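You operate a simulated robot arm through the tools that you are given. There is no shell and no other tool.

Carry out the task below with a simulated two-armed robot. There is one attempt and no reset: what you move stays moved.

Task
Shut the red supply valve, vent the manifold and lock the valve off with the white padlock.
Fine: vent to zero and leave the blue vent valve open. Press the shackle home on the valve hasp, draw the key and lay it in the black tray.

The check looks at the end state, three seconds after you hand in, the way a careful person would. Anything else that was tipped, shoved, dropped, spilled or broken makes it a failure.

Robot
Two 7-joint arms with fingered hands on one trunk, on a base that moves. Base frame: it is fixed to the floor where the robot stands at the start and does not move with it; the origin is under the middle of the robot, x ahead of it, y to its left, z up. Units: cm, rad, N and s.
The left shoulder is at the start at [2.9, 10.4, 124.6], the right one opposite. With the tool pointing down near the work surface each hand reaches from about 10 to 48 cm from the robot's upright axis, wherever it stands, measured 20 degrees to its own side. Places, roughly: black padlock, white padlock [-150, 200, 75]; black tray [-180, 200, 90]; blue vent valve lever [-220, 240, 130]; manifold gauge [-200, 240, 140]; red supply valve lever [-180, 230, 140]; valve hasp [-170, 240, 120]. Payload 2.4 kg a hand.
Tool frame (each hand has its own): the origin (TCP) lies between the finger pads and is the grasp point; the fingertips stand 1.7 cm ahead of it; z points along the fingers, y is the line along which they close. The gripper opens to 8.8 cm; its body begins 4.7 cm behind the TCP. The gripper is a hand of 2 fingers: y runs from the thumb to the fingers, the wrist lies at [0, 0, -16.5] in the tool frame.
Orientation is that of the tool frame in the base frame, as a unit quaternion [w, x, y, z]. With the fingers straight down and closing along the base's y, the tool's x points along the base's -x, its y along +y and its z along -z.

Tools
- The arms move only by the tool servo_tool. It takes "left_commands", "right_commands" or both (then of equal length, played together; a hand with none holds still); each is one flat list of numbers, 6 for each row, row after row: the shift along the tool's x, y, z in units of 50 mm (1.0 is 50 mm), then the turn, a rotation vector about the tool's x, y, z in units of 8 degrees (1.0 is 8 degrees). In form: [tx, ty, tz, rx, ry, rz, tx, ty, tz, rx, ry, rz, ...]. A call has 1 to 20 rows; each row shifts and turns the commanded pose from where the row before left it, along the tool's axes as they then stand. A call with a number of a shift or a turn outside -1 to 1 is refused whole. A row lasts 0.2 s, in which the tool goes at most 5 cm and 0.15 rad; a call with a longer step from one row to the next is refused whole. A pose out of reach is approached as far as the arm can. The call stops where the force on the tool passes 90 N (or 10 N more than at its start, if that is more) or the arm is blocked; 0.2 s more then pass. In this call time passes only in rows, and 0.2 s behind the last. The reply holds the time, the measured pose of the TCP, the force on the tool along the base axes, the opening and the grip force, in the units named above and with some noise, with the torque about the TCP (base axes, N m) and any sound that the robot's microphone picked up.
- Cameras (640 x 400 px; columns grow to the right, rows downward): "scene" is now at [12.03, -0.99, 116.97]; the picture's right is [-0.09, -1.00, 0.00], its down [-0.12, 0.01, -0.99] and it looks along [0.99, -0.09, -0.12] (base axes); focal length 214 px, centre (320, 200). "left" rides on the left gripper at [-5, 0.3, -6.4] in its tool frame; the picture's right is [-0.06, -1.00, 0.00], its down [0.78, -0.05, -0.62] and it looks along [0.62, -0.04, 0.79] (tool axes); focal length 275 px, centre (320, 200). "right" rides on the right gripper at [5, 0.3, -6.3] in its tool frame; the picture's right is [-0.06, 1.00, 0.00], its down [-0.78, -0.05, -0.62] and it looks along [-0.62, -0.04, 0.79] (tool axes); focal length 275 px, centre (320, 200). There is no depth. A picture from a camera that has moved, and an enlarged one, comes with that camera's place and axes in the base frame and with its lens.
- get_image(camera): a new picture of that camera. The clock stands still meanwhile.
- lift_body(by): moves the trunk up (or, below 0, down) by that many cm; the arms and the scene camera ride with it, the base frame stays. It gives what a move gives, with no picture.
- steer(legs): drives the robot by 1 to 6 legs, each [ahead, left, turn to the left] in cm, cm and rad, along the robot's own axes; the way and the turn of a leg run together, so that a leg with both is an arc; at most 150 cm and 3.142 rad a leg. The arms and the cameras ride along, it lands a little off, and it stops where it bumps. It gives what a move gives.
- set_fingers(finger1, thumb_bend, hand): sets how far each is bent, from 0 (flat) to 1 (curled in); at 0.3 the hand is open as for a grip, at 0.7 the pads meet at the TCP. One left out holds its place. A second passes; each finger stops where it meets its share of the squeeze, and holds until it gets a number again. It is the only way to open and close the hand. It gives what a move gives, with no picture; readings hold the bend of each and the force on the fingers (four entries, about 0 where the hand has none), thumb and palm.
- pan_tilt(pan, tilt): turns the head with the scene camera to pan (to the left, within 1.047 rad either way) and tilt (down, from -0.506 to 1.204), counted from straight ahead of the robot (the tilt from the chest, where the trunk bows). It gives what a move gives.
- inspect(camera, box): a new picture of the part [left, top, right, bottom] of that camera's present view, enlarged. The clock stands still meanwhile.
- job_done(): hands the job in; it is judged then, once.

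Nothing tells you exact positions but the pictures and the camera data. Unless the task says otherwise, let go and move clear before handing in.

The tools are called by a JSON object that holds its "fn" and its "kwargs". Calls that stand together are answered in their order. servo_tool: Moves the arms, as the interface text tells. Its arguments: {"type":"object","properties":{"left_commands":{"type":"array"},"right_commands":{"type":"array"}},"required":[]} The other tools are called the same way: lift_body (by) moves the trunk up or down; set_fingers (finger1, thumb_bend, hand) moves the fingers one by one; steer (legs) drives the base; pan_tilt (pan, tilt) turns the head that bears the scene camera; get_image (camera) takes a picture; inspect (camera, box) takes an enlarged picture of a part of a camera's view; job_done () hands the job in.

At the start:

```text
clock: 0.0
left_tcp_pos: [37.86, 16.25, 118.13]
left_ee_rot: [0.0, -0.001, 1.0, 0.001]
left_wrist_force: [-0.7, -0.3, -0.2]
left_torque: [-0.01, 0.04, -0.02]
left_width: 8.8
left_grip_force: 0.0
left_shape: jaw
left_bend: [0.3, 0.3]
left_finger forces: [0.0, 0.0, 0.0, 0.0, 0.0, 0.0]
right_tcp_pos: [36.99, -18.09, 120.32]
right_ee_rot: [0.0, 0.0, 1.0, -0.001]
right_wrist_force: [-0.5, 0.3, -0.1]
right_torque: [0.02, -0.01, -0.01]
right_width: 8.78
right_grip_force: 0.1
right_shape: jaw
right_bend: [0.3, 0.3]
right_finger forces: [0.0, 0.0, 0.0, 0.0, 0.0, 0.0]
trunk travel left (down, up): [-47.5, 37.5]
robot x, y, heading: [-0.07, -0.06, -0.0]
head pan, tilt (commanded): [-0.094, 0.126]
```

scene: 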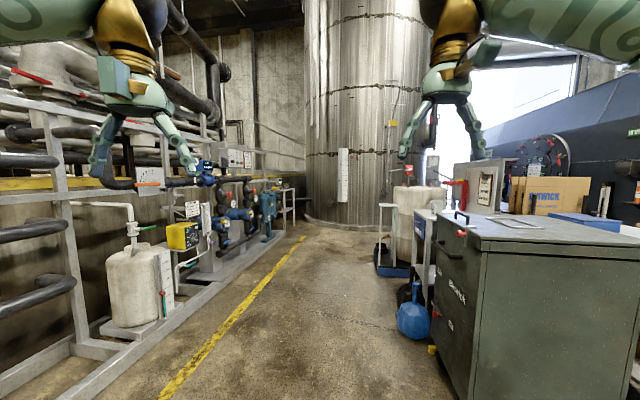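
right: 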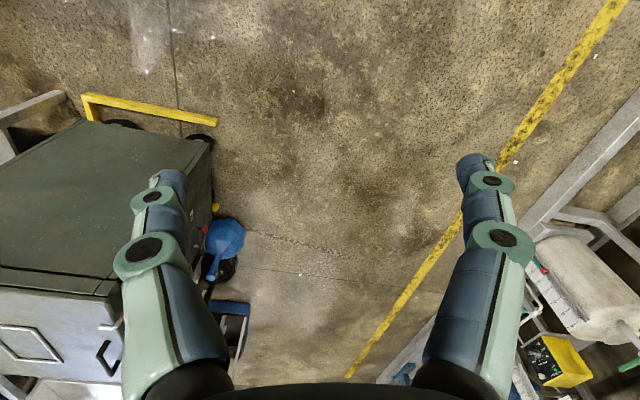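
left: 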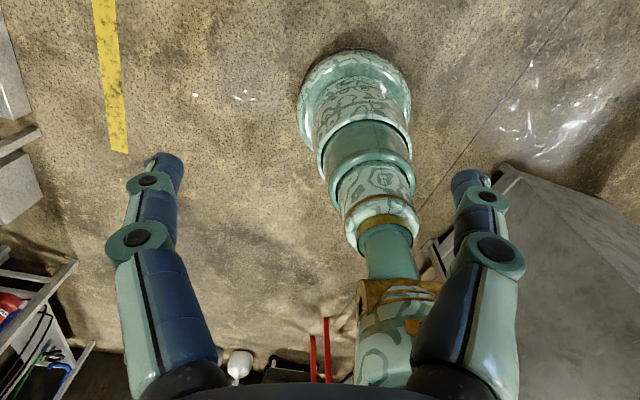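

I see an industrial hall with a pipe rack to the left. The work area should be behind me and to the left, around [-180, 230]. I'll pan the head left to check the space before I drive.

{"fn": "pan_tilt", "kwargs": {"pan": 1.047, "tilt": 0.3}}

{"fn": "get_image", "kwargs": {"camera": "scene"}}

```text
clock: 1.4
left_tcp_pos: [37.88, 16.27, 118.21]
left_ee_rot: [-0.001, 0.0, 1.0, 0.001]
left_wrist_force: [-0.2, 0.2, 0.0]
left_torque: [-0.01, -0.01, -0.03]
left_width: 8.78
left_grip_force: 0.2
left_shape: jaw
left_bend: [0.3, 0.3]
left_finger forces: [0.0, 0.1, 0.2, 0.0, 0.0, 0.1]
right_tcp_pos: [36.97, -18.22, 120.35]
right_ee_rot: [0.0, -0.001, 1.0, -0.001]
right_wrist_force: [-0.4, -0.6, -0.3]
right_torque: [0.03, 0.0, 0.0]
right_width: 8.81
right_grip_force: 0.1
right_shape: jaw
right_bend: [0.3, 0.3]
right_finger forces: [0.1, 0.1, 0.0, 0.1, 0.1, 0.0]
trunk travel left (down, up): [-47.5, 37.5]
robot x, y, heading: [-0.33, -0.02, 0.001]
head pan, tilt (commanded): [1.047, 0.3]
```

```text
taken
camera scene: at [7.5, 7.96, 115.34], right [0.87, -0.5, 0.0], down [-0.15, -0.26, -0.96], along [0.48, 0.83, -0.3], focal length 214 px, centre (320, 200)
```

scene: 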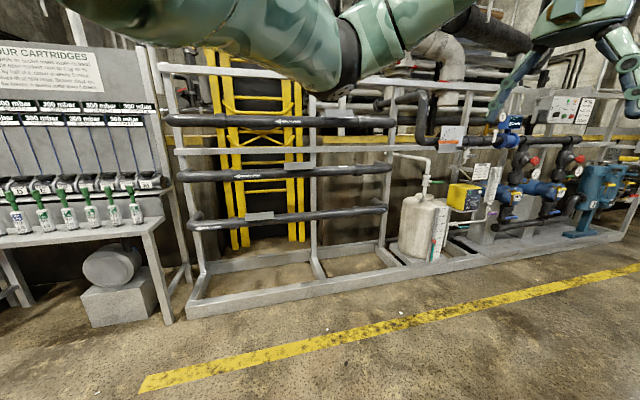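

The floor around me is clear, and the rack front is about 2 m off to the left. I'll turn left on the spot by 2.2 rad to face the work area and look again.

{"fn": "steer", "kwargs": {"legs": [[0, 0, 2.2]]}}

{"fn": "pan_tilt", "kwargs": {"pan": 0.0, "tilt": 0.1}}

{"fn": "get_image", "kwargs": {"camera": "scene"}}

```text
clock: 7.0
left_tcp_pos: [-35.2, 21.27, 118.27]
left_ee_rot: [0.0, 0.889, -0.459, 0.0]
left_wrist_force: [-0.1, 0.7, -0.5]
left_torque: [0.01, -0.01, -0.01]
left_width: 8.79
left_grip_force: 0.1
left_shape: jaw
left_bend: [0.3, 0.3]
left_finger forces: [0.1, 0.1, 0.0, 0.1, 0.1, 0.0]
right_tcp_pos: [-6.74, 40.58, 120.29]
right_ee_rot: [-0.001, 0.888, -0.459, 0.001]
right_wrist_force: [-0.4, -0.1, -0.3]
right_torque: [0.0, 0.07, 0.01]
right_width: 8.78
right_grip_force: 0.0
right_shape: jaw
right_bend: [0.3, 0.3]
right_finger forces: [0.1, 0.0, 0.1, 0.0, 0.1, 0.0]
trunk travel left (down, up): [-47.5, 37.5]
robot x, y, heading: [0.27, 0.02, 2.186]
head pan, tilt (commanded): [1.047, 0.3]
```

```text
clock: 8.3
left_tcp_pos: [-35.05, 21.48, 118.14]
left_ee_rot: [0.0, 0.889, -0.458, 0.0]
left_wrist_force: [0.5, -0.1, 0.0]
left_torque: [0.01, 0.01, 0.0]
left_width: 8.78
left_grip_force: 0.2
left_shape: jaw
left_bend: [0.3, 0.3]
left_finger forces: [0.0, 0.0, 0.1, 0.0, 0.1, 0.0]
right_tcp_pos: [-6.74, 40.58, 120.38]
right_ee_rot: [-0.001, 0.888, -0.459, 0.001]
right_wrist_force: [0.1, 0.4, 0.8]
right_torque: [-0.03, 0.02, -0.02]
right_width: 8.77
right_grip_force: 0.2
right_shape: jaw
right_bend: [0.3, 0.3]
right_finger forces: [0.1, 0.1, 0.0, 0.1, 0.0, 0.1]
trunk travel left (down, up): [-47.5, 37.5]
robot x, y, heading: [0.3, -0.08, 2.19]
head pan, tilt (commanded): [0.0, 0.099]
```

```text
taken
camera scene: at [-10.94, 3.47, 115.68], right [0.14, 0.99, 0.0], down [0.26, -0.04, -0.97], along [-0.96, 0.13, -0.26], focal length 214 px, centre (320, 200)
```

scene: 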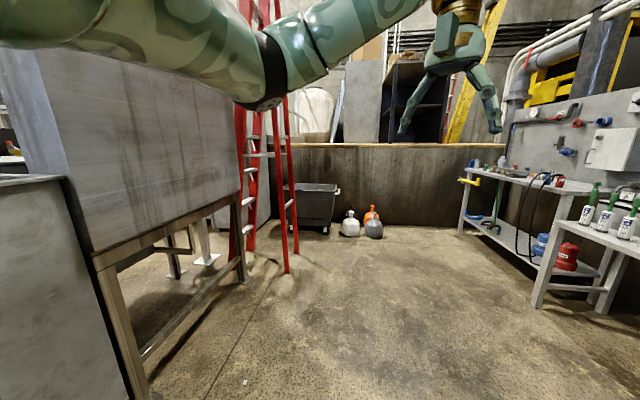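

The head was still turning when that picture was taken. The panel with the gauge and the red and blue valves shows at the right, above a bench, so I'll take another picture.

{"fn": "get_image", "kwargs": {"camera": "scene"}}

```text
taken
camera scene: at [-10.94, 3.47, 115.68], right [0.14, 0.99, 0.0], down [0.26, -0.04, -0.97], along [-0.96, 0.13, -0.26], focal length 214 px, centre (320, 200)
```

scene: 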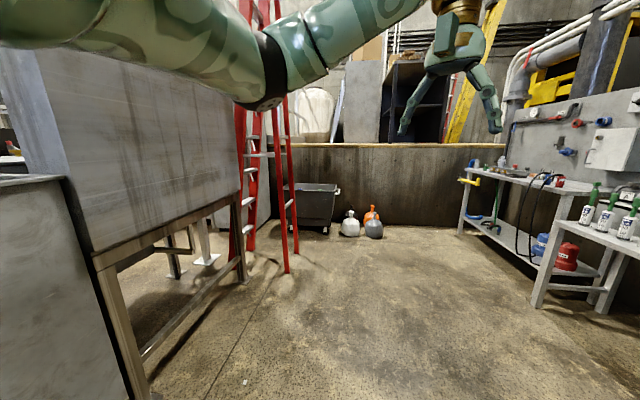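

The head only moves while the clock runs, so I'll repeat the pan command to let it settle.

{"fn": "pan_tilt", "kwargs": {"pan": 0.0, "tilt": 0.1}}

{"fn": "get_image", "kwargs": {"camera": "scene"}}

```text
clock: 8.9
left_tcp_pos: [-35.23, 21.32, 118.25]
left_ee_rot: [0.0, 0.889, -0.458, 0.0]
left_wrist_force: [0.2, -0.4, -0.4]
left_torque: [-0.02, -0.02, -0.01]
left_width: 8.78
left_grip_force: 0.0
left_shape: jaw
left_bend: [0.3, 0.3]
left_finger forces: [0.1, 0.0, 0.0, 0.0, 0.1, 0.0]
right_tcp_pos: [-6.67, 40.52, 120.3]
right_ee_rot: [-0.001, 0.889, -0.459, 0.001]
right_wrist_force: [-0.8, -0.3, 0.2]
right_torque: [0.0, -0.02, 0.0]
right_width: 8.8
right_grip_force: 0.0
right_shape: jaw
right_bend: [0.3, 0.3]
right_finger forces: [0.1, 0.0, 0.1, 0.0, 0.0, 0.0]
trunk travel left (down, up): [-47.5, 37.5]
robot x, y, heading: [0.21, -0.25, 2.195]
head pan, tilt (commanded): [0.0, 0.099]
```

```text
taken
camera scene: at [-10.94, 3.5, 115.67], right [0.14, 0.99, 0.0], down [0.26, -0.04, -0.96], along [-0.96, 0.13, -0.26], focal length 214 px, centre (320, 200)
```

scene: 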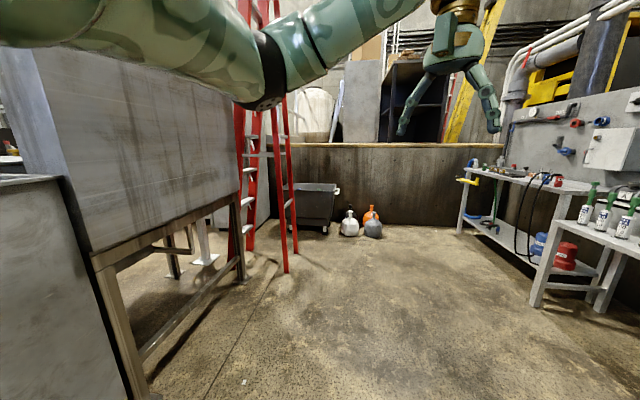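

The head stopped at about 0.81 rad and hasn't reached the commanded 0. I'll try intermediate pan values to see whether it moves.

{"fn": "pan_tilt", "kwargs": {"pan": 0.4, "tilt": 0.2}}

{"fn": "get_image", "kwargs": {"camera": "scene"}}

```text
clock: 9.7
left_tcp_pos: [-35.28, 21.45, 118.2]
left_ee_rot: [-0.001, 0.889, -0.458, 0.0]
left_wrist_force: [0.0, -0.2, 0.0]
left_torque: [0.0, 0.0, -0.02]
left_width: 8.79
left_grip_force: 0.1
left_shape: jaw
left_bend: [0.3, 0.3]
left_finger forces: [0.1, 0.0, 0.1, 0.0, 0.1, 0.1]
right_tcp_pos: [-6.66, 40.62, 120.38]
right_ee_rot: [-0.001, 0.889, -0.459, 0.0]
right_wrist_force: [0.4, 0.0, 0.2]
right_torque: [0.0, 0.01, -0.01]
right_width: 8.77
right_grip_force: 0.0
right_shape: jaw
right_bend: [0.3, 0.3]
right_finger forces: [0.1, 0.1, 0.1, 0.0, 0.0, 0.0]
trunk travel left (down, up): [-47.5, 37.5]
robot x, y, heading: [-0.15, 0.13, 2.191]
head pan, tilt (commanded): [0.4, 0.201]
```

```text
taken
camera scene: at [-10.93, 3.54, 115.62], right [0.14, 0.99, 0.0], down [0.26, -0.04, -0.96], along [-0.95, 0.14, -0.27], focal length 214 px, centre (320, 200)
```

scene: 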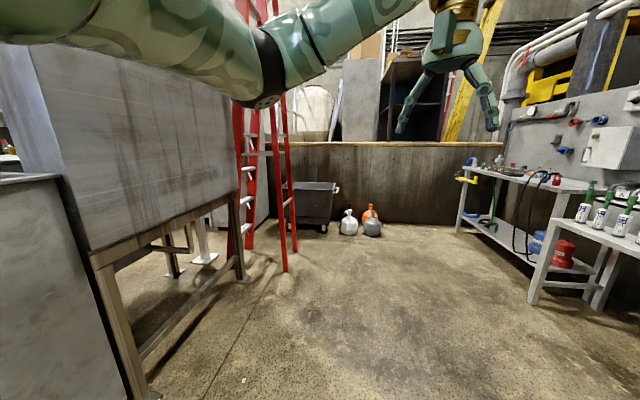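

The head isn't following the commands, so I'll test a larger command to learn how it behaves.

{"fn": "pan_tilt", "kwargs": {"pan": -0.6, "tilt": 0.6}}

{"fn": "get_image", "kwargs": {"camera": "scene"}}

```text
clock: 11.0
left_tcp_pos: [-35.26, 21.34, 118.24]
left_ee_rot: [-0.001, 0.889, -0.459, 0.0]
left_wrist_force: [0.9, 0.1, -0.1]
left_torque: [-0.01, -0.03, -0.01]
left_width: 8.81
left_grip_force: 0.0
left_shape: jaw
left_bend: [0.3, 0.3]
left_finger forces: [0.1, 0.1, 0.0, 0.1, 0.0, 0.1]
right_tcp_pos: [-6.63, 40.63, 120.5]
right_ee_rot: [0.0, 0.888, -0.459, 0.001]
right_wrist_force: [-0.1, -1.0, -0.1]
right_torque: [-0.01, -0.01, 0.02]
right_width: 8.78
right_grip_force: 0.1
right_shape: jaw
right_bend: [0.3, 0.3]
right_finger forces: [0.1, 0.0, 0.0, 0.1, 0.0, 0.1]
trunk travel left (down, up): [-47.5, 37.5]
robot x, y, heading: [0.29, -0.03, 2.185]
head pan, tilt (commanded): [-0.6, 0.6]
```

```text
taken
camera scene: at [-1.85, 11.05, 112.59], right [1.0, 0.02, 0.0], down [0.01, -0.56, -0.83], along [-0.02, 0.82, -0.56], focal length 214 px, centre (320, 200)
```

scene: 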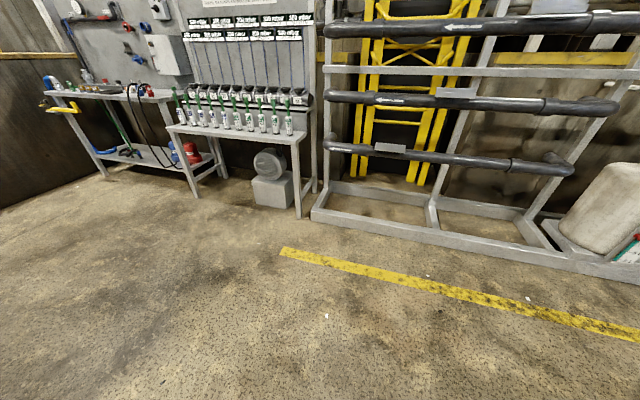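

The head responds now. I'll aim it straight ahead to look at the work bench and panel.

{"fn": "pan_tilt", "kwargs": {"pan": 0.0, "tilt": 0.15}}

{"fn": "get_image", "kwargs": {"camera": "scene"}}

```text
clock: 12.0
left_tcp_pos: [-35.21, 21.38, 118.13]
left_ee_rot: [0.001, 0.889, -0.459, 0.0]
left_wrist_force: [0.4, 0.6, 0.4]
left_torque: [-0.01, 0.0, 0.01]
left_width: 8.8
left_grip_force: 0.0
left_shape: jaw
left_bend: [0.3, 0.3]
left_finger forces: [0.0, 0.0, 0.0, 0.0, 0.0, 0.0]
right_tcp_pos: [-6.81, 40.62, 120.4]
right_ee_rot: [-0.001, 0.889, -0.458, 0.0]
right_wrist_force: [-0.8, 0.0, -0.5]
right_torque: [0.01, -0.03, -0.02]
right_width: 8.8
right_grip_force: 0.0
right_shape: jaw
right_bend: [0.3, 0.3]
right_finger forces: [0.1, 0.1, 0.1, 0.1, 0.1, 0.0]
trunk travel left (down, up): [-47.5, 37.5]
robot x, y, heading: [-0.05, -0.03, 2.181]
head pan, tilt (commanded): [0.0, 0.15]
```

```text
taken
camera scene: at [-7.05, 9.77, 116.73], right [0.82, 0.58, 0.0], down [0.09, -0.12, -0.99], along [-0.57, 0.81, -0.15], focal length 214 px, centre (320, 200)
```

scene: 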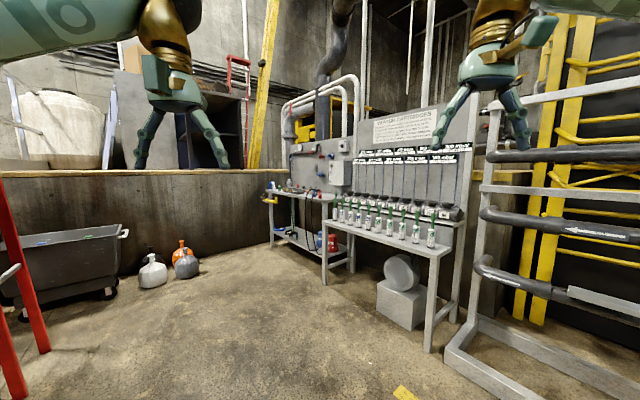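

The work bench and panel are ahead, and I want an enlarged view of them.

{"fn": "inspect", "kwargs": {"camera": "scene", "box": [250, 120, 370, 195]}}

{"fn": "inspect", "kwargs": {"camera": "scene", "box": [250, 170, 380, 290]}}

```text
5.33 times, centred on (310, 158) of scene
camera zoom: at [-7.05, 9.77, 116.73], right [0.82, 0.58, 0.0], down [0.09, -0.12, -0.99], along [-0.57, 0.81, -0.15], focal length 1144 px, centre (373, 427)
```

zoom: 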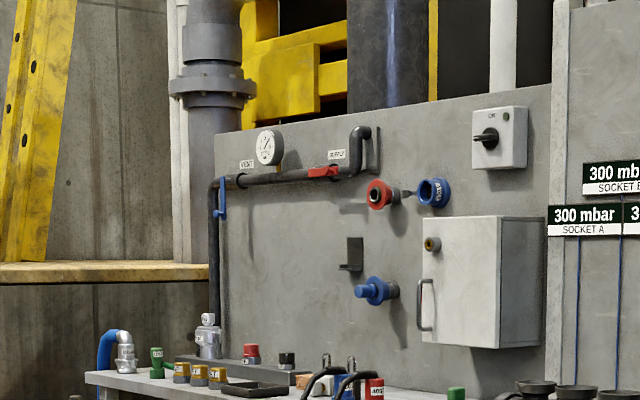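

```text
3.33 times, centred on (315, 230) of scene
camera zoom: at [-7.05, 9.77, 116.73], right [0.82, 0.58, 0.0], down [0.09, -0.12, -0.99], along [-0.57, 0.81, -0.15], focal length 715 px, centre (337, 100)
```

zoom: 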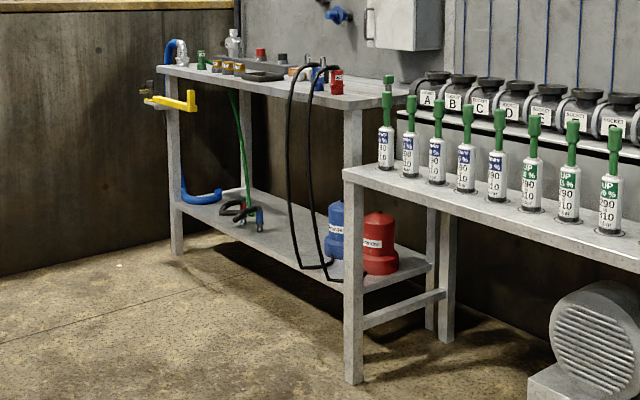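

The panel carries the gauge, the red supply lever lying along the pipe, the blue vent lever hanging at the left, and a hasp bracket below. The padlocks and tray are on the bench. I'll drive to about [-170, 105] facing +y, which stays well clear of the bench, and look closer.

{"fn": "steer", "kwargs": {"legs": [[0, 0, -0.613], [55, 90, 0], [45, 80, 0]]}}

{"fn": "pan_tilt", "kwargs": {"pan": 0.02, "tilt": 0.2}}

{"fn": "get_image", "kwargs": {"camera": "scene"}}

```text
clock: 23.5
left_tcp_pos: [-185.69, 137.44, 118.25]
left_ee_rot: [0.0, -0.704, 0.71, 0.0]
left_wrist_force: [-0.7, 0.8, -0.9]
left_torque: [-0.01, 0.02, 0.02]
left_width: 8.79
left_grip_force: 0.0
left_shape: jaw
left_bend: [0.3, 0.3]
left_finger forces: [0.0, 0.1, 0.0, 0.1, 0.0, 0.0]
right_tcp_pos: [-151.24, 136.39, 120.35]
right_ee_rot: [0.0, -0.705, 0.709, -0.001]
right_wrist_force: [-0.1, 0.4, 0.4]
right_torque: [0.04, 0.01, 0.0]
right_width: 8.8
right_grip_force: 0.0
right_shape: jaw
right_bend: [0.3, 0.3]
right_finger forces: [0.0, 0.0, 0.0, 0.1, 0.1, 0.0]
trunk travel left (down, up): [-47.5, 37.5]
robot x, y, heading: [-169.83, 99.49, 1.564]
head pan, tilt (commanded): [0.0, 0.15]
```

```text
clock: 24.1
left_tcp_pos: [-185.54, 137.43, 118.18]
left_ee_rot: [0.0, -0.704, 0.71, -0.001]
left_wrist_force: [-0.7, 0.2, -0.4]
left_torque: [0.02, 0.04, 0.04]
left_width: 8.79
left_grip_force: 0.1
left_shape: jaw
left_bend: [0.3, 0.3]
left_finger forces: [0.0, 0.1, 0.1, 0.0, 0.1, 0.1]
right_tcp_pos: [-151.3, 136.3, 120.24]
right_ee_rot: [0.001, -0.704, 0.71, -0.001]
right_wrist_force: [0.0, 0.6, -0.8]
right_torque: [0.01, 0.03, 0.01]
right_width: 8.8
right_grip_force: 0.0
right_shape: jaw
right_bend: [0.3, 0.3]
right_finger forces: [0.0, 0.1, 0.1, 0.0, 0.0, 0.0]
trunk travel left (down, up): [-47.5, 37.5]
robot x, y, heading: [-169.41, 99.64, 1.564]
head pan, tilt (commanded): [0.019, 0.201]
```

```text
taken
camera scene: at [-169.66, 111.54, 116.27], right [1.0, 0.01, 0.0], down [0.0, -0.2, -0.98], along [-0.01, 0.98, -0.2], focal length 214 px, centre (320, 200)
```

scene: 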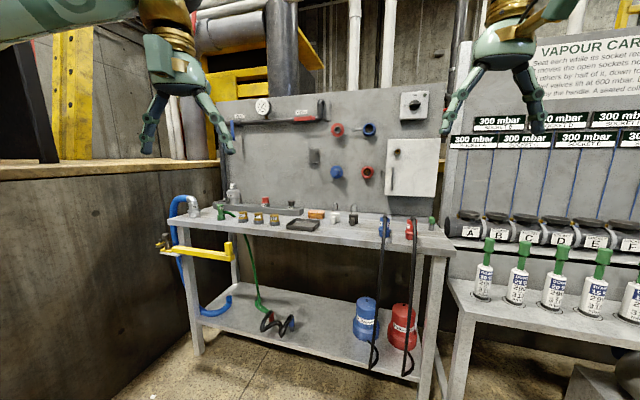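

Now I'm facing the bench and panel, so I'll zoom in on the panel and on the bench top.

{"fn": "inspect", "kwargs": {"camera": "scene", "box": [215, 85, 375, 185]}}

{"fn": "inspect", "kwargs": {"camera": "scene", "box": [190, 175, 320, 256]}}

{"fn": "inspect", "kwargs": {"camera": "scene", "box": [285, 185, 415, 266]}}

```text
4.00 times, centred on (295, 135) of scene
camera zoom: at [-169.66, 111.54, 116.27], right [1.0, 0.01, 0.0], down [0.0, -0.2, -0.98], along [-0.01, 0.98, -0.2], focal length 858 px, centre (420, 460)
```

zoom: 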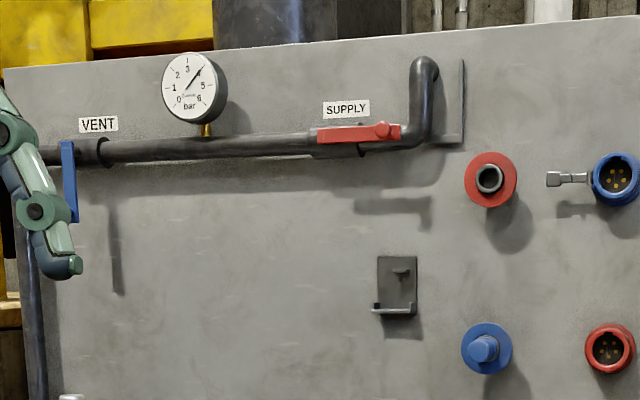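

```text
4.92 times, centred on (255, 216) of scene
camera zoom: at [-169.66, 111.54, 116.27], right [1.0, 0.01, 0.0], down [0.0, -0.2, -0.98], along [-0.01, 0.98, -0.2], focal length 1056 px, centre (640, 124)
```

zoom: 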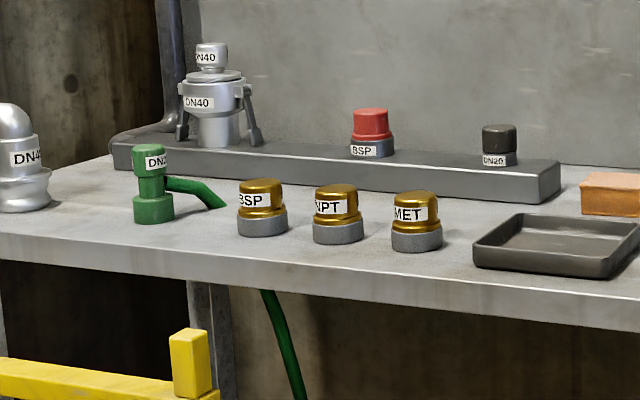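

```text
4.92 times, centred on (350, 226) of scene
camera zoom: at [-169.66, 111.54, 116.27], right [1.0, 0.01, 0.0], down [0.0, -0.2, -0.98], along [-0.01, 0.98, -0.2], focal length 1056 px, centre (172, 74)
```

zoom: 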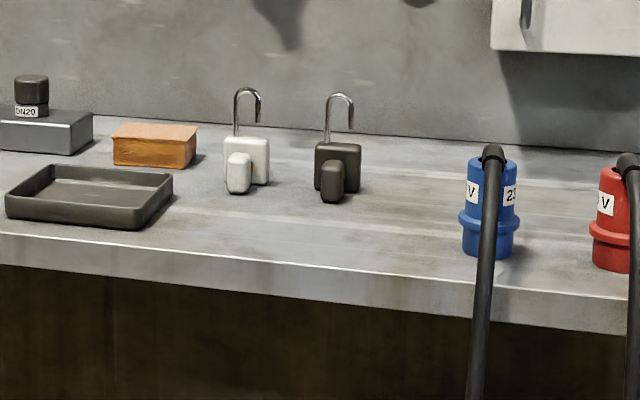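

The white padlock stands on the bench with its shackle open and a key block on the front. The black tray is to its left. I'll move 35 cm closer to get parallax and a better look.

{"fn": "steer", "kwargs": {"legs": [[35, 0, 0.007]]}}

{"fn": "pan_tilt", "kwargs": {"pan": 0.0, "tilt": 0.2}}

{"fn": "get_image", "kwargs": {"camera": "scene"}}

{"fn": "get_image", "kwargs": {"camera": "left"}}

{"fn": "get_image", "kwargs": {"camera": "right"}}

```text
clock: 26.4
left_tcp_pos: [-185.66, 172.6, 118.21]
left_ee_rot: [0.0, -0.707, 0.708, 0.001]
left_wrist_force: [-0.2, -0.4, 1.2]
left_torque: [-0.03, -0.01, -0.03]
left_width: 8.78
left_grip_force: 0.0
left_shape: jaw
left_bend: [0.3, 0.3]
left_finger forces: [0.1, 0.0, 0.1, 0.1, 0.1, 0.0]
right_tcp_pos: [-151.29, 171.72, 120.3]
right_ee_rot: [0.001, -0.707, 0.708, 0.0]
right_wrist_force: [0.0, 0.4, -0.2]
right_torque: [-0.02, -0.01, 0.01]
right_width: 8.79
right_grip_force: 0.0
right_shape: jaw
right_bend: [0.3, 0.3]
right_finger forces: [0.0, 0.1, 0.0, 0.1, 0.0, 0.1]
trunk travel left (down, up): [-47.5, 37.5]
robot x, y, heading: [-169.47, 134.58, 1.569]
head pan, tilt (commanded): [0.019, 0.201]
```

```text
clock: 27.0
left_tcp_pos: [-185.61, 172.67, 118.16]
left_ee_rot: [0.001, -0.706, 0.708, 0.0]
left_wrist_force: [-0.4, 0.6, 0.0]
left_torque: [-0.01, -0.01, 0.0]
left_width: 8.78
left_grip_force: 0.0
left_shape: jaw
left_bend: [0.3, 0.3]
left_finger forces: [0.0, 0.0, 0.0, 0.0, 0.0, 0.0]
right_tcp_pos: [-151.29, 171.64, 120.36]
right_ee_rot: [0.0, -0.707, 0.708, -0.001]
right_wrist_force: [-1.2, -0.2, 0.0]
right_torque: [-0.01, 0.0, -0.02]
right_width: 8.79
right_grip_force: 0.0
right_shape: jaw
right_bend: [0.3, 0.3]
right_finger forces: [0.0, 0.0, 0.0, 0.1, 0.0, 0.0]
trunk travel left (down, up): [-47.5, 37.5]
robot x, y, heading: [-169.25, 134.57, 1.572]
head pan, tilt (commanded): [0.0, 0.201]
```

```text
taken
camera scene: at [-169.41, 146.74, 116.27], right [1.0, 0.0, 0.0], down [0.0, -0.2, -0.98], along [0.0, 0.98, -0.2], focal length 214 px, centre (320, 200)
```

scene: 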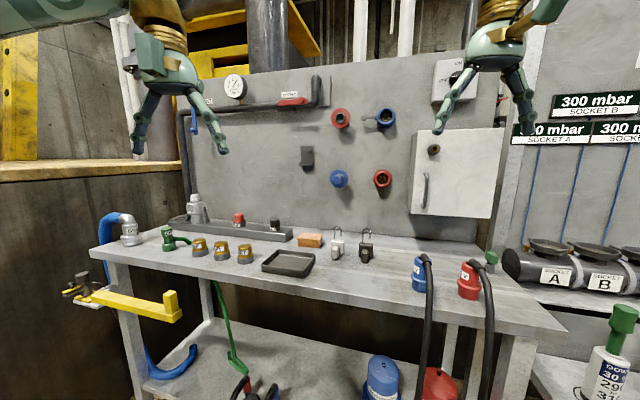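

```text
taken
camera left: at [-186.01, 177.48, 124.66], right [1.0, 0.06, 0.0], down [0.05, -0.78, 0.62], along [0.04, -0.62, -0.79], focal length 275 px, centre (320, 200)
```

left: 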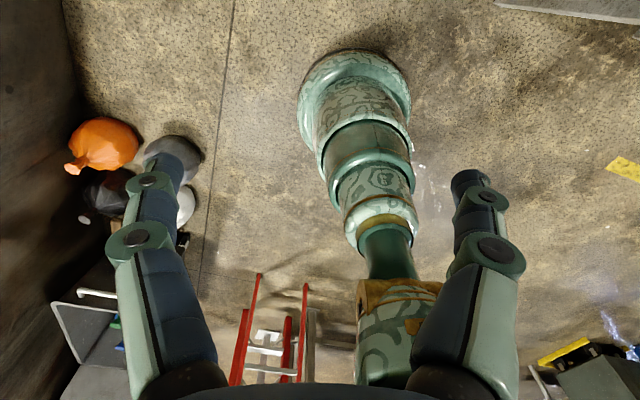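

```text
taken
camera right: at [-151.66, 166.51, 126.55], right [-1.0, 0.06, 0.0], down [0.05, 0.78, 0.62], along [0.04, 0.62, -0.79], focal length 275 px, centre (320, 200)
```

right: 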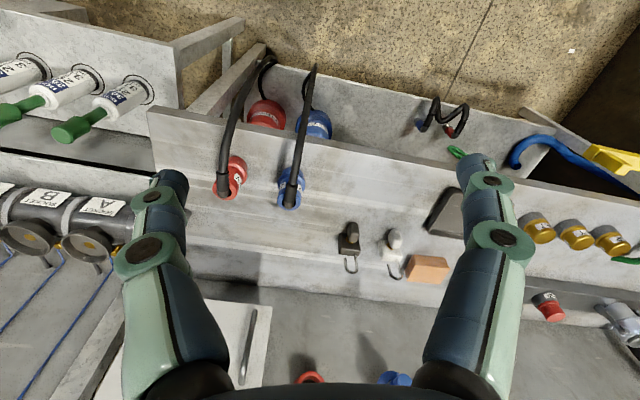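

I can now triangulate between the two positions, so I'll zoom in on this closer view.

{"fn": "inspect", "kwargs": {"camera": "scene", "box": [170, 60, 330, 160]}}

{"fn": "inspect", "kwargs": {"camera": "scene", "box": [250, 210, 410, 310]}}

{"fn": "inspect", "kwargs": {"camera": "scene", "box": [280, 130, 344, 170]}}

{"fn": "inspect", "kwargs": {"camera": "scene", "box": [316, 216, 390, 270]}}

```text
4.00 times, centred on (250, 110) of scene
camera zoom: at [-169.41, 146.74, 116.27], right [1.0, 0.0, 0.0], down [0.0, -0.2, -0.98], along [0.0, 0.98, -0.2], focal length 858 px, centre (600, 560)
```

zoom: 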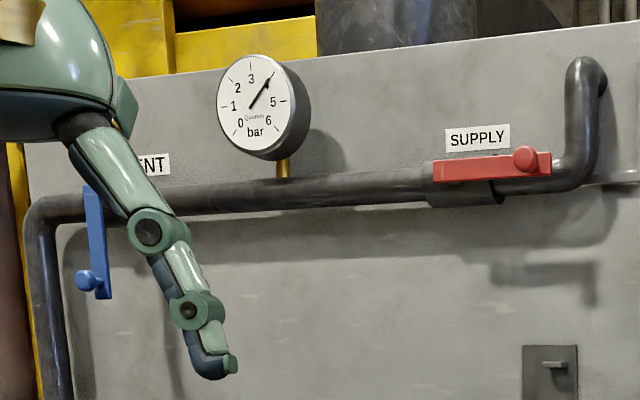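

```text
4.00 times, centred on (330, 260) of scene
camera zoom: at [-169.41, 146.74, 116.27], right [1.0, 0.0, 0.0], down [0.0, -0.2, -0.98], along [0.0, 0.98, -0.2], focal length 858 px, centre (280, -40)
```

zoom: 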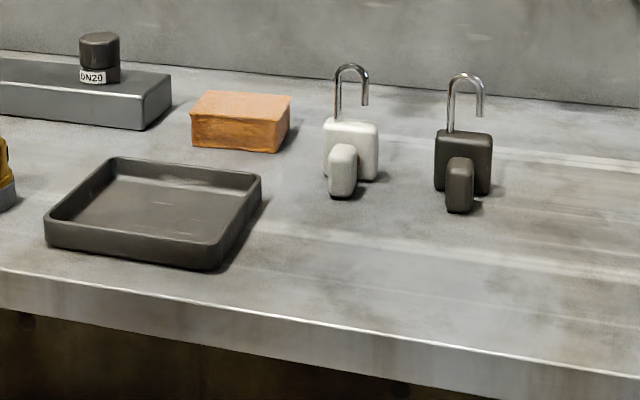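

```text
10.00 times, centred on (312, 150) of scene
camera zoom: at [-169.41, 146.74, 116.27], right [1.0, 0.0, 0.0], down [0.0, -0.2, -0.98], along [0.0, 0.98, -0.2], focal length 2145 px, centre (400, 700)
```

zoom: 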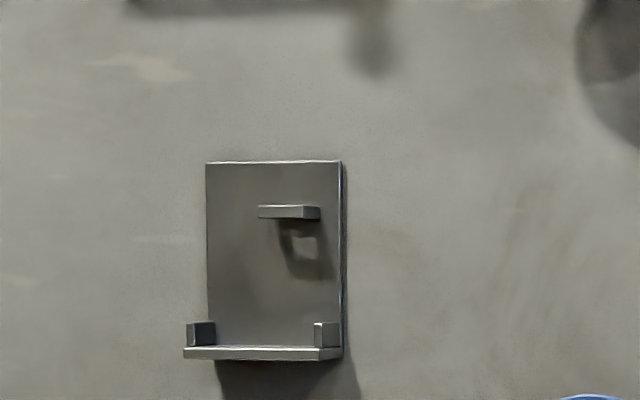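

```text
7.41 times, centred on (353, 243) of scene
camera zoom: at [-169.41, 146.74, 116.27], right [1.0, 0.0, 0.0], down [0.0, -0.2, -0.98], along [0.0, 0.98, -0.2], focal length 1589 px, centre (76, -118)
```

zoom: 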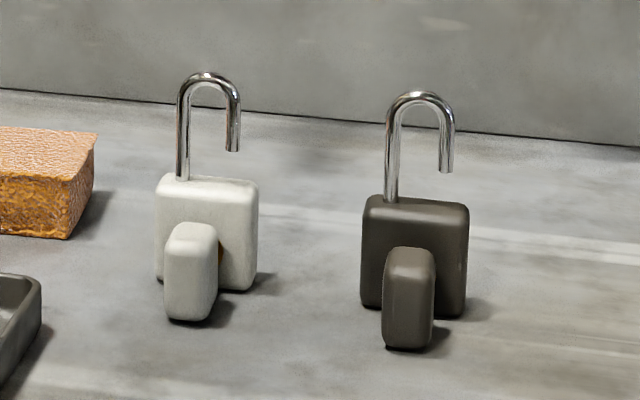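

By triangulating the two views I get:
- Bench top at about z=84.
- Panel plane near y=238, turned about 14° from my axes.
- Red knob near [-176, 227, 136].
- Hasp near [-174.6, 236, 113–120].
- White padlock near [-164, 212].
- Tray near [-179, 205].

I'll turn to face the panel squarely and shift left before coming any closer.

{"fn": "steer", "kwargs": {"legs": [[0, 0, -0.245], [12, 37, 0]]}}

{"fn": "pan_tilt", "kwargs": {"pan": 0.0, "tilt": 0.25}}

{"fn": "get_image", "kwargs": {"camera": "scene"}}

```text
clock: 30.4
left_tcp_pos: [-211.4, 196.22, 118.21]
left_ee_rot: [0.0, -0.617, 0.787, -0.001]
left_wrist_force: [0.1, 0.1, 0.3]
left_torque: [-0.02, 0.02, 0.01]
left_width: 8.79
left_grip_force: 0.1
left_shape: jaw
left_bend: [0.3, 0.3]
left_finger forces: [0.0, 0.1, 0.0, 0.0, 0.1, 0.0]
right_tcp_pos: [-178.2, 187.13, 120.35]
right_ee_rot: [0.0, -0.617, 0.787, -0.002]
right_wrist_force: [0.0, 0.3, 0.3]
right_torque: [0.0, 0.03, -0.01]
right_width: 8.78
right_grip_force: 0.1
right_shape: jaw
right_bend: [0.3, 0.3]
right_finger forces: [0.1, 0.1, 0.0, 0.0, 0.0, 0.1]
trunk travel left (down, up): [-47.5, 37.5]
robot x, y, heading: [-204.27, 155.7, 1.329]
head pan, tilt (commanded): [0.0, 0.201]
```

```text
clock: 31.0
left_tcp_pos: [-211.39, 196.1, 118.2]
left_ee_rot: [0.0, -0.616, 0.787, 0.001]
left_wrist_force: [-0.2, 0.0, -0.3]
left_torque: [0.0, -0.01, 0.01]
left_width: 8.78
left_grip_force: 0.1
left_shape: jaw
left_bend: [0.3, 0.3]
left_finger forces: [0.0, 0.1, 0.0, 0.1, 0.0, 0.0]
right_tcp_pos: [-178.14, 187.19, 120.25]
right_ee_rot: [0.001, -0.617, 0.787, -0.001]
right_wrist_force: [-0.7, 0.3, -1.4]
right_torque: [0.0, -0.01, -0.02]
right_width: 8.81
right_grip_force: 0.0
right_shape: jaw
right_bend: [0.3, 0.3]
right_finger forces: [0.0, 0.0, 0.0, 0.0, 0.0, 0.0]
trunk travel left (down, up): [-47.5, 37.5]
robot x, y, heading: [-204.67, 155.68, 1.326]
head pan, tilt (commanded): [0.0, 0.25]
```

```text
taken
camera scene: at [-201.63, 167.24, 115.81], right [0.97, -0.24, 0.0], down [-0.06, -0.24, -0.97], along [0.23, 0.94, -0.25], focal length 214 px, centre (320, 200)
```

scene: 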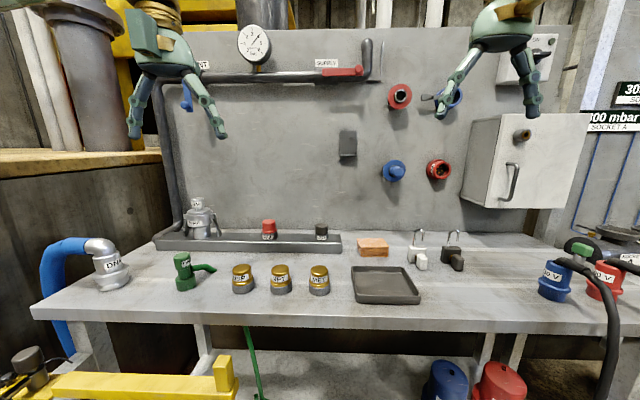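

Now the panel looks square to me. I'll zoom in to measure the levers, hasp, padlock and tray.

{"fn": "inspect", "kwargs": {"camera": "scene", "box": [300, 30, 396, 90]}}

{"fn": "inspect", "kwargs": {"camera": "scene", "box": [316, 120, 380, 160]}}

{"fn": "inspect", "kwargs": {"camera": "scene", "box": [340, 220, 484, 310]}}

{"fn": "inspect", "kwargs": {"camera": "scene", "box": [140, 20, 300, 120]}}

```text
6.67 times, centred on (348, 60) of scene
camera zoom: at [-201.63, 167.24, 115.81], right [0.97, -0.24, 0.0], down [-0.06, -0.24, -0.97], along [0.23, 0.94, -0.25], focal length 1430 px, centre (133, 1133)
```

zoom: 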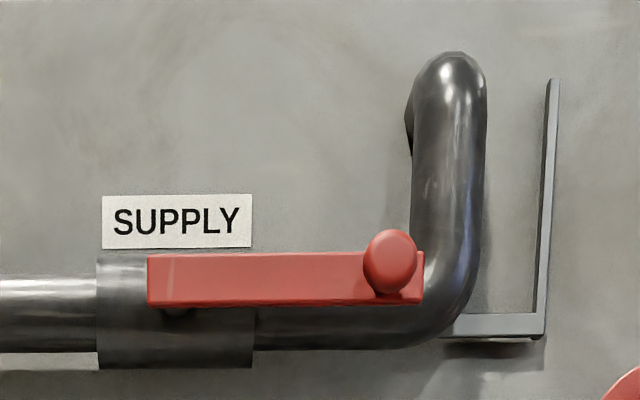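

```text
10.00 times, centred on (348, 140) of scene
camera zoom: at [-201.63, 167.24, 115.81], right [0.97, -0.24, 0.0], down [-0.06, -0.24, -0.97], along [0.23, 0.94, -0.25], focal length 2145 px, centre (40, 800)
```

zoom: 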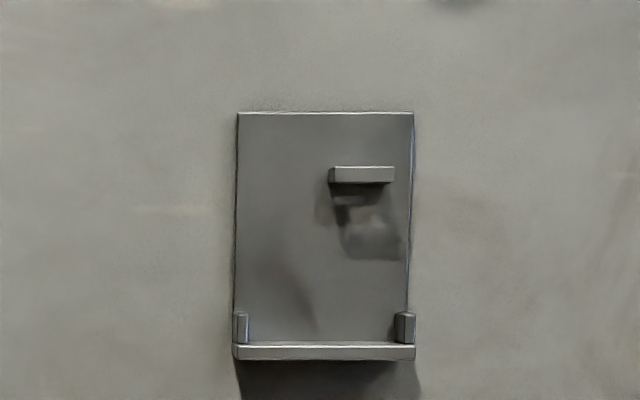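

```text
4.44 times, centred on (412, 265) of scene
camera zoom: at [-201.63, 167.24, 115.81], right [0.97, -0.24, 0.0], down [-0.06, -0.24, -0.97], along [0.23, 0.94, -0.25], focal length 953 px, centre (-89, -89)
```

zoom: 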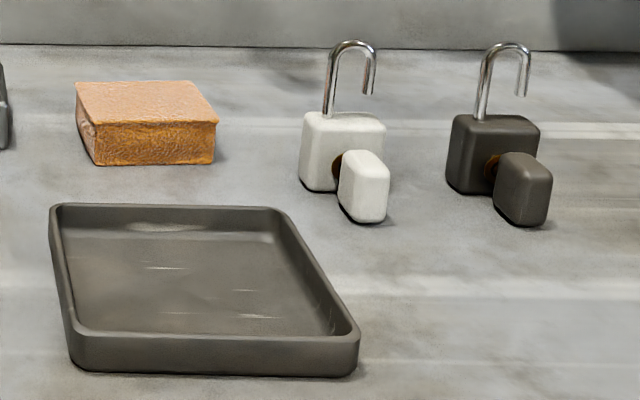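

```text
4.00 times, centred on (220, 70) of scene
camera zoom: at [-201.63, 167.24, 115.81], right [0.97, -0.24, 0.0], down [-0.06, -0.24, -0.97], along [0.23, 0.94, -0.25], focal length 858 px, centre (720, 720)
```

zoom: 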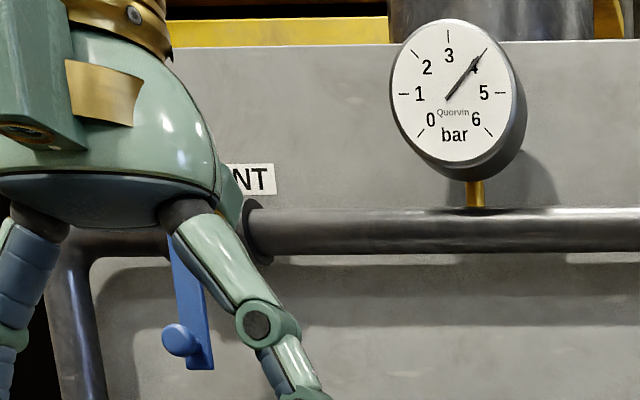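

The panel's true angle is about 0.285 rad, so I'll turn another 0.04 rad to the right and come 15 cm closer. That leaves the base about 5 cm clear of the bench edge.

{"fn": "steer", "kwargs": {"legs": [[0, 0, -0.04], [15, 0, 0]]}}

{"fn": "pan_tilt", "kwargs": {"pan": 0.0, "tilt": 0.3}}

{"fn": "get_image", "kwargs": {"camera": "scene"}}

{"fn": "get_image", "kwargs": {"camera": "left"}}

{"fn": "get_image", "kwargs": {"camera": "right"}}

```text
clock: 32.8
left_tcp_pos: [-205.21, 211.17, 118.23]
left_ee_rot: [-0.001, -0.599, 0.8, -0.001]
left_wrist_force: [1.4, 0.1, -0.6]
left_torque: [0.0, -0.03, -0.01]
left_width: 8.78
left_grip_force: 0.2
left_shape: jaw
left_bend: [0.3, 0.3]
left_finger forces: [0.0, 0.0, 0.1, 0.0, 0.0, 0.0]
right_tcp_pos: [-172.59, 200.72, 120.24]
right_ee_rot: [0.0, -0.6, 0.8, -0.001]
right_wrist_force: [-0.1, -0.9, -0.8]
right_torque: [-0.04, -0.02, 0.01]
right_width: 8.81
right_grip_force: 0.1
right_shape: jaw
right_bend: [0.3, 0.3]
right_finger forces: [0.1, 0.0, 0.0, 0.1, 0.1, 0.0]
trunk travel left (down, up): [-47.5, 37.5]
robot x, y, heading: [-200.22, 170.23, 1.284]
head pan, tilt (commanded): [0.0, 0.25]
```

```text
clock: 33.4
left_tcp_pos: [-205.29, 210.98, 118.12]
left_ee_rot: [0.0, -0.6, 0.8, 0.0]
left_wrist_force: [0.5, 0.0, 0.2]
left_torque: [0.0, 0.01, 0.0]
left_width: 8.8
left_grip_force: 0.1
left_shape: jaw
left_bend: [0.3, 0.3]
left_finger forces: [0.0, 0.0, 0.0, 0.0, 0.0, 0.0]
right_tcp_pos: [-172.47, 200.59, 120.43]
right_ee_rot: [0.001, -0.6, 0.8, -0.001]
right_wrist_force: [-1.0, 0.9, -0.3]
right_torque: [0.0, -0.04, -0.02]
right_width: 8.81
right_grip_force: 0.0
right_shape: jaw
right_bend: [0.3, 0.3]
right_finger forces: [0.0, 0.0, 0.0, 0.0, 0.0, 0.0]
trunk travel left (down, up): [-47.5, 37.5]
robot x, y, heading: [-200.28, 170.03, 1.282]
head pan, tilt (commanded): [0.0, 0.3]
```

```text
taken
camera scene: at [-196.87, 181.77, 115.34], right [0.96, -0.28, 0.0], down [-0.08, -0.28, -0.96], along [0.27, 0.92, -0.3], focal length 214 px, centre (320, 200)
```

scene: 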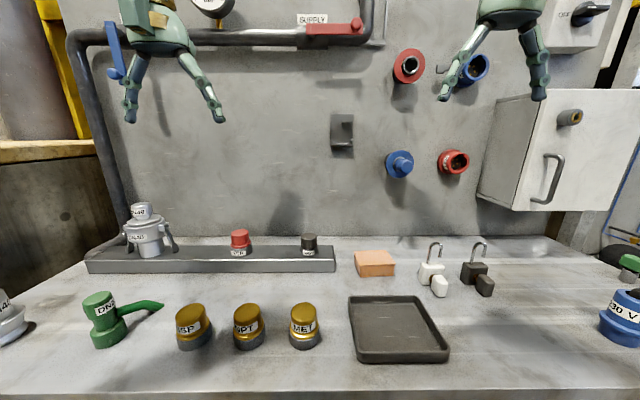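

```text
taken
camera left: at [-204.28, 215.89, 124.66], right [0.98, -0.22, 0.0], down [-0.17, -0.77, 0.62], along [-0.14, -0.6, -0.79], focal length 275 px, centre (320, 200)
```

left: 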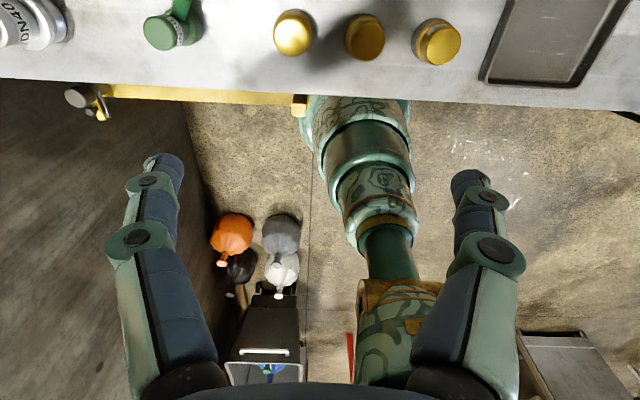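

```text
taken
camera right: at [-174.3, 195.79, 126.54], right [-0.94, 0.34, 0.0], down [0.27, 0.74, 0.62], along [0.21, 0.58, -0.79], focal length 275 px, centre (320, 200)
```

right: 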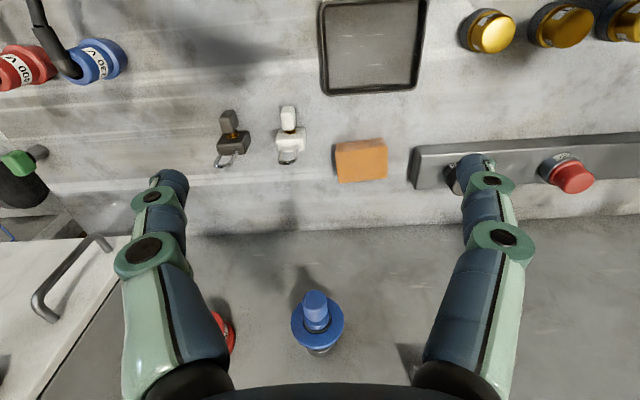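

I'm in position, about 72 cm from the panel. When I pitch the right hand forward its camera would end up underneath, so I'll test rolling it half a turn about its own axis to bring the camera on top.

{"fn": "servo_tool", "kwargs": {"right_commands": [0, 0, 0, 0, 0, 1, 0, 0, 0, 0, 0, 1, 0, 0, 0, 0, 0, 1, 0, 0, 0, 0, 0, 1, 0, 0, 0, 0, 0, 1, 0, 0, 0, 0, 0, 1, 0, 0, 0, 0, 0, 1, 0, 0, 0, 0, 0, 1, 0, 0, 0, 0, 0, 1, 0, 0, 0, 0, 0, 1, 0, 0, 0, 0, 0, 1]}}

```text
clock: 35.8
left_tcp_pos: [-205.36, 211.07, 118.23]
left_ee_rot: [0.0, -0.6, 0.8, 0.0]
left_wrist_force: [-0.2, -0.7, -0.5]
left_torque: [0.01, 0.0, 0.0]
left_width: 8.78
left_grip_force: 0.0
left_shape: jaw
left_bend: [0.3, 0.3]
left_finger forces: [0.1, 0.0, 0.1, 0.0, 0.0, 0.0]
right_tcp_pos: [-172.61, 200.61, 120.3]
right_ee_rot: [0.002, 0.125, 0.992, 0.0]
right_wrist_force: [0.1, 0.1, 0.7]
right_torque: [0.01, 0.0, -0.01]
right_width: 8.79
right_grip_force: 0.1
right_shape: jaw
right_bend: [0.3, 0.3]
right_finger forces: [0.0, 0.0, 0.0, 0.0, 0.0, 0.0]
trunk travel left (down, up): [-47.5, 37.5]
robot x, y, heading: [-200.77, 170.1, 1.29]
head pan, tilt (commanded): [0.0, 0.3]
```

The first 88° went through cleanly, so I'll continue to the half turn.

{"fn": "servo_tool", "kwargs": {"right_commands": [0, 0, 0, 0, 0, 1, 0, 0, 0, 0, 0, 1, 0, 0, 0, 0, 0, 1, 0, 0, 0, 0, 0, 1, 0, 0, 0, 0, 0, 1, 0, 0, 0, 0, 0, 1, 0, 0, 0, 0, 0, 1, 0, 0, 0, 0, 0, 1, 0, 0, 0, 0, 0, 1, 0, 0, 0, 0, 0, 1, 0, 0, 0, 0, 0, 1, 0, 0, 0, 0, 0, 0.5]}}

{"fn": "get_image", "kwargs": {"camera": "right"}}

{"fn": "get_image", "kwargs": {"camera": "scene"}}

```text
clock: 38.4
left_tcp_pos: [-205.26, 211.08, 118.12]
left_ee_rot: [-0.001, -0.6, 0.8, 0.0]
left_wrist_force: [-0.6, -0.8, -1.6]
left_torque: [0.03, 0.03, 0.01]
left_width: 8.78
left_grip_force: 0.1
left_shape: jaw
left_bend: [0.3, 0.3]
left_finger forces: [0.0, 0.0, 0.0, 0.0, 0.0, 0.1]
right_tcp_pos: [-172.49, 200.58, 120.3]
right_ee_rot: [0.001, 0.801, 0.599, 0.0]
right_wrist_force: [-0.4, -0.4, -0.3]
right_torque: [0.01, 0.01, 0.01]
right_width: 8.77
right_grip_force: 0.1
right_shape: jaw
right_bend: [0.3, 0.3]
right_finger forces: [0.0, 0.1, 0.0, 0.1, 0.0, 0.1]
trunk travel left (down, up): [-47.5, 37.5]
robot x, y, heading: [-200.26, 170.34, 1.288]
head pan, tilt (commanded): [0.0, 0.3]
```

```text
taken
camera right: at [-170.88, 205.08, 126.56], right [0.94, -0.34, 0.0], down [-0.27, -0.74, 0.62], along [-0.21, -0.58, -0.79], focal length 275 px, centre (320, 200)
```

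right: 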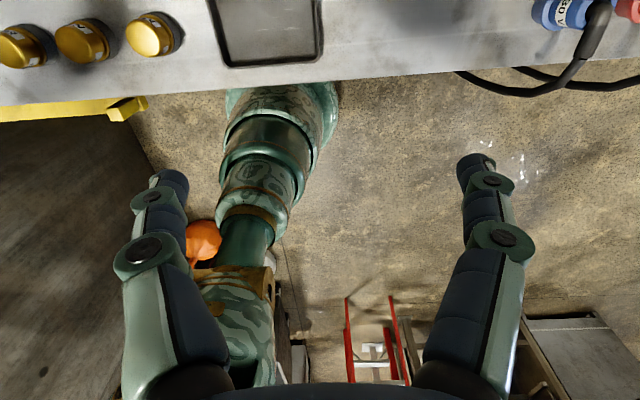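

```text
taken
camera scene: at [-196.87, 181.77, 115.34], right [0.96, -0.28, 0.0], down [-0.08, -0.28, -0.96], along [0.27, 0.92, -0.3], focal length 214 px, centre (320, 200)
```

scene: 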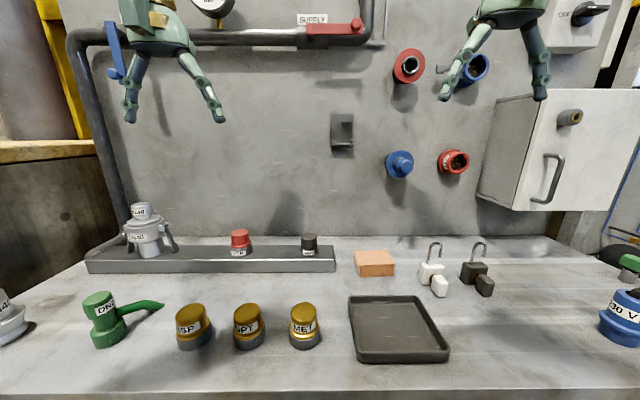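

The roll worked: tool x now points at the panel. Next I'll pitch the right hand forward so the fingers face the panel, bringing it to about 22 cm from the panel at lever height, clear above the red knob.

{"fn": "servo_tool", "kwargs": {"right_commands": [0.212, -0.18, -0.346, 0, 0.9375, 0, 0.255, -0.18, -0.315, 0, 0.9375, 0, 0.294, -0.18, -0.279, 0, 0.9375, 0, 0.328, -0.18, -0.238, 0, 0.9375, 0, 0.357, -0.18, -0.194, 0, 0.9375, 0, 0.379, -0.18, -0.146, 0, 0.9375, 0, 0.395, -0.18, -0.095, 0, 0.9375, 0, 0.404, -0.18, -0.042, 0, 0.9375, 0, 0.406, -0.18, 0.011, 0, 0.9375, 0, 0.401, -0.18, 0.063, 0, 0.9375, 0, 0.389, -0.18, 0.115, 0, 0.9375, 0, 0.371, -0.18, 0.165, 0, 0.9375, 0]}}

{"fn": "get_image", "kwargs": {"camera": "right"}}

{"fn": "get_image", "kwargs": {"camera": "scene"}}

```text
clock: 41.0
left_tcp_pos: [-205.36, 211.0, 118.19]
left_ee_rot: [0.0, -0.6, 0.8, 0.0]
left_wrist_force: [-0.3, -0.7, 0.2]
left_torque: [0.01, 0.01, 0.0]
left_width: 8.8
left_grip_force: 0.0
left_shape: jaw
left_bend: [0.3, 0.3]
left_finger forces: [0.0, 0.0, 0.0, 0.0, 0.1, 0.0]
right_tcp_pos: [-179.23, 215.97, 141.26]
right_ee_rot: [-0.424, 0.565, 0.424, 0.567]
right_wrist_force: [-0.1, 0.2, 0.6]
right_torque: [0.0, 0.01, -0.02]
right_width: 8.82
right_grip_force: 0.0
right_shape: jaw
right_bend: [0.3, 0.3]
right_finger forces: [0.0, 0.1, 0.0, 0.0, 0.0, 0.1]
trunk travel left (down, up): [-47.5, 37.5]
robot x, y, heading: [-200.61, 169.95, 1.288]
head pan, tilt (commanded): [0.0, 0.3]
```

```text
taken
camera right: at [-180.81, 209.57, 146.09], right [0.96, -0.28, -0.06], down [-0.22, -0.58, -0.79], along [0.19, 0.77, -0.62], focal length 275 px, centre (320, 200)
```

right: 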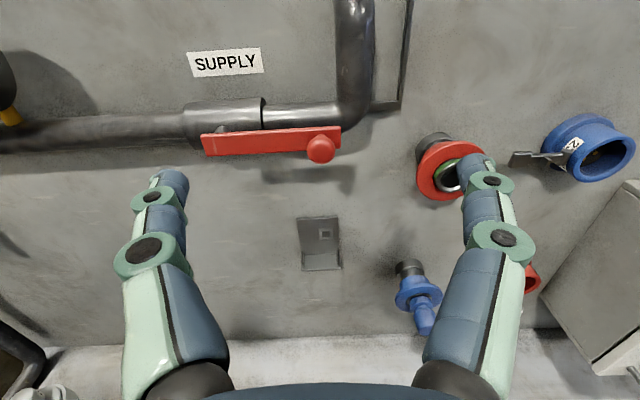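

```text
taken
camera scene: at [-196.89, 181.78, 115.34], right [0.96, -0.28, 0.0], down [-0.08, -0.28, -0.96], along [0.27, 0.92, -0.3], focal length 214 px, centre (320, 200)
```

scene: 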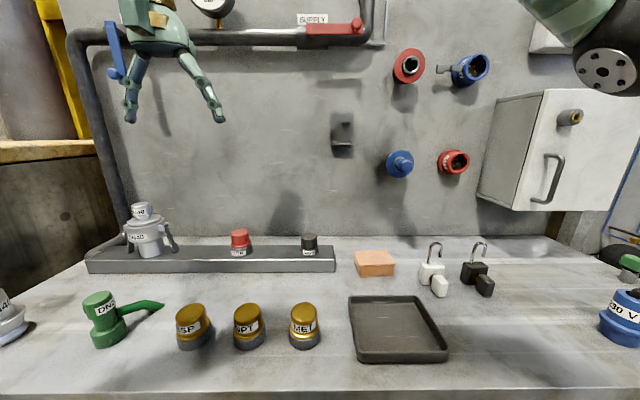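

The pose came out well, and the right hand camera now shows the red lever and the hasp from above. I'll zoom in on both.

{"fn": "inspect", "kwargs": {"camera": "right", "box": [280, 200, 376, 280]}}

{"fn": "inspect", "kwargs": {"camera": "right", "box": [170, 80, 410, 200]}}

```text
5.00 times, centred on (328, 240) of right
camera zoom: at [-180.81, 209.57, 146.09], right [0.96, -0.28, -0.06], down [-0.22, -0.58, -0.79], along [0.19, 0.77, -0.62], focal length 1376 px, centre (280, 0)
```

zoom: 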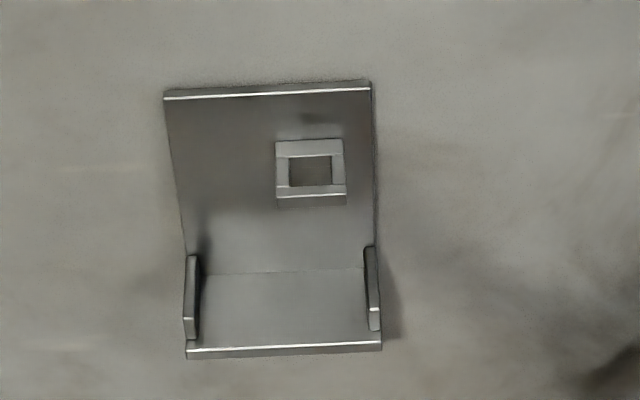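

```text
2.67 times, centred on (290, 140) of right
camera zoom: at [-180.81, 209.57, 146.09], right [0.96, -0.28, -0.06], down [-0.22, -0.58, -0.79], along [0.19, 0.77, -0.62], focal length 734 px, centre (400, 360)
```

zoom: 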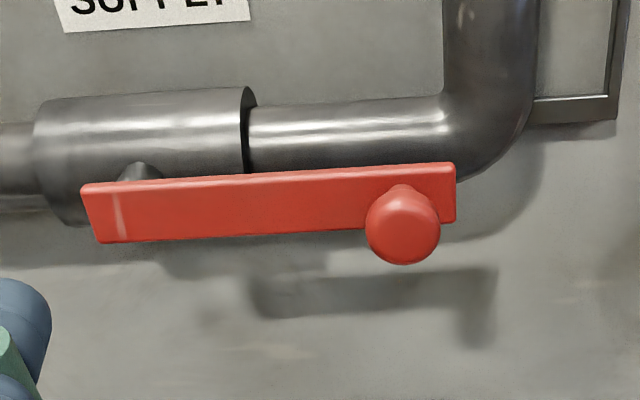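

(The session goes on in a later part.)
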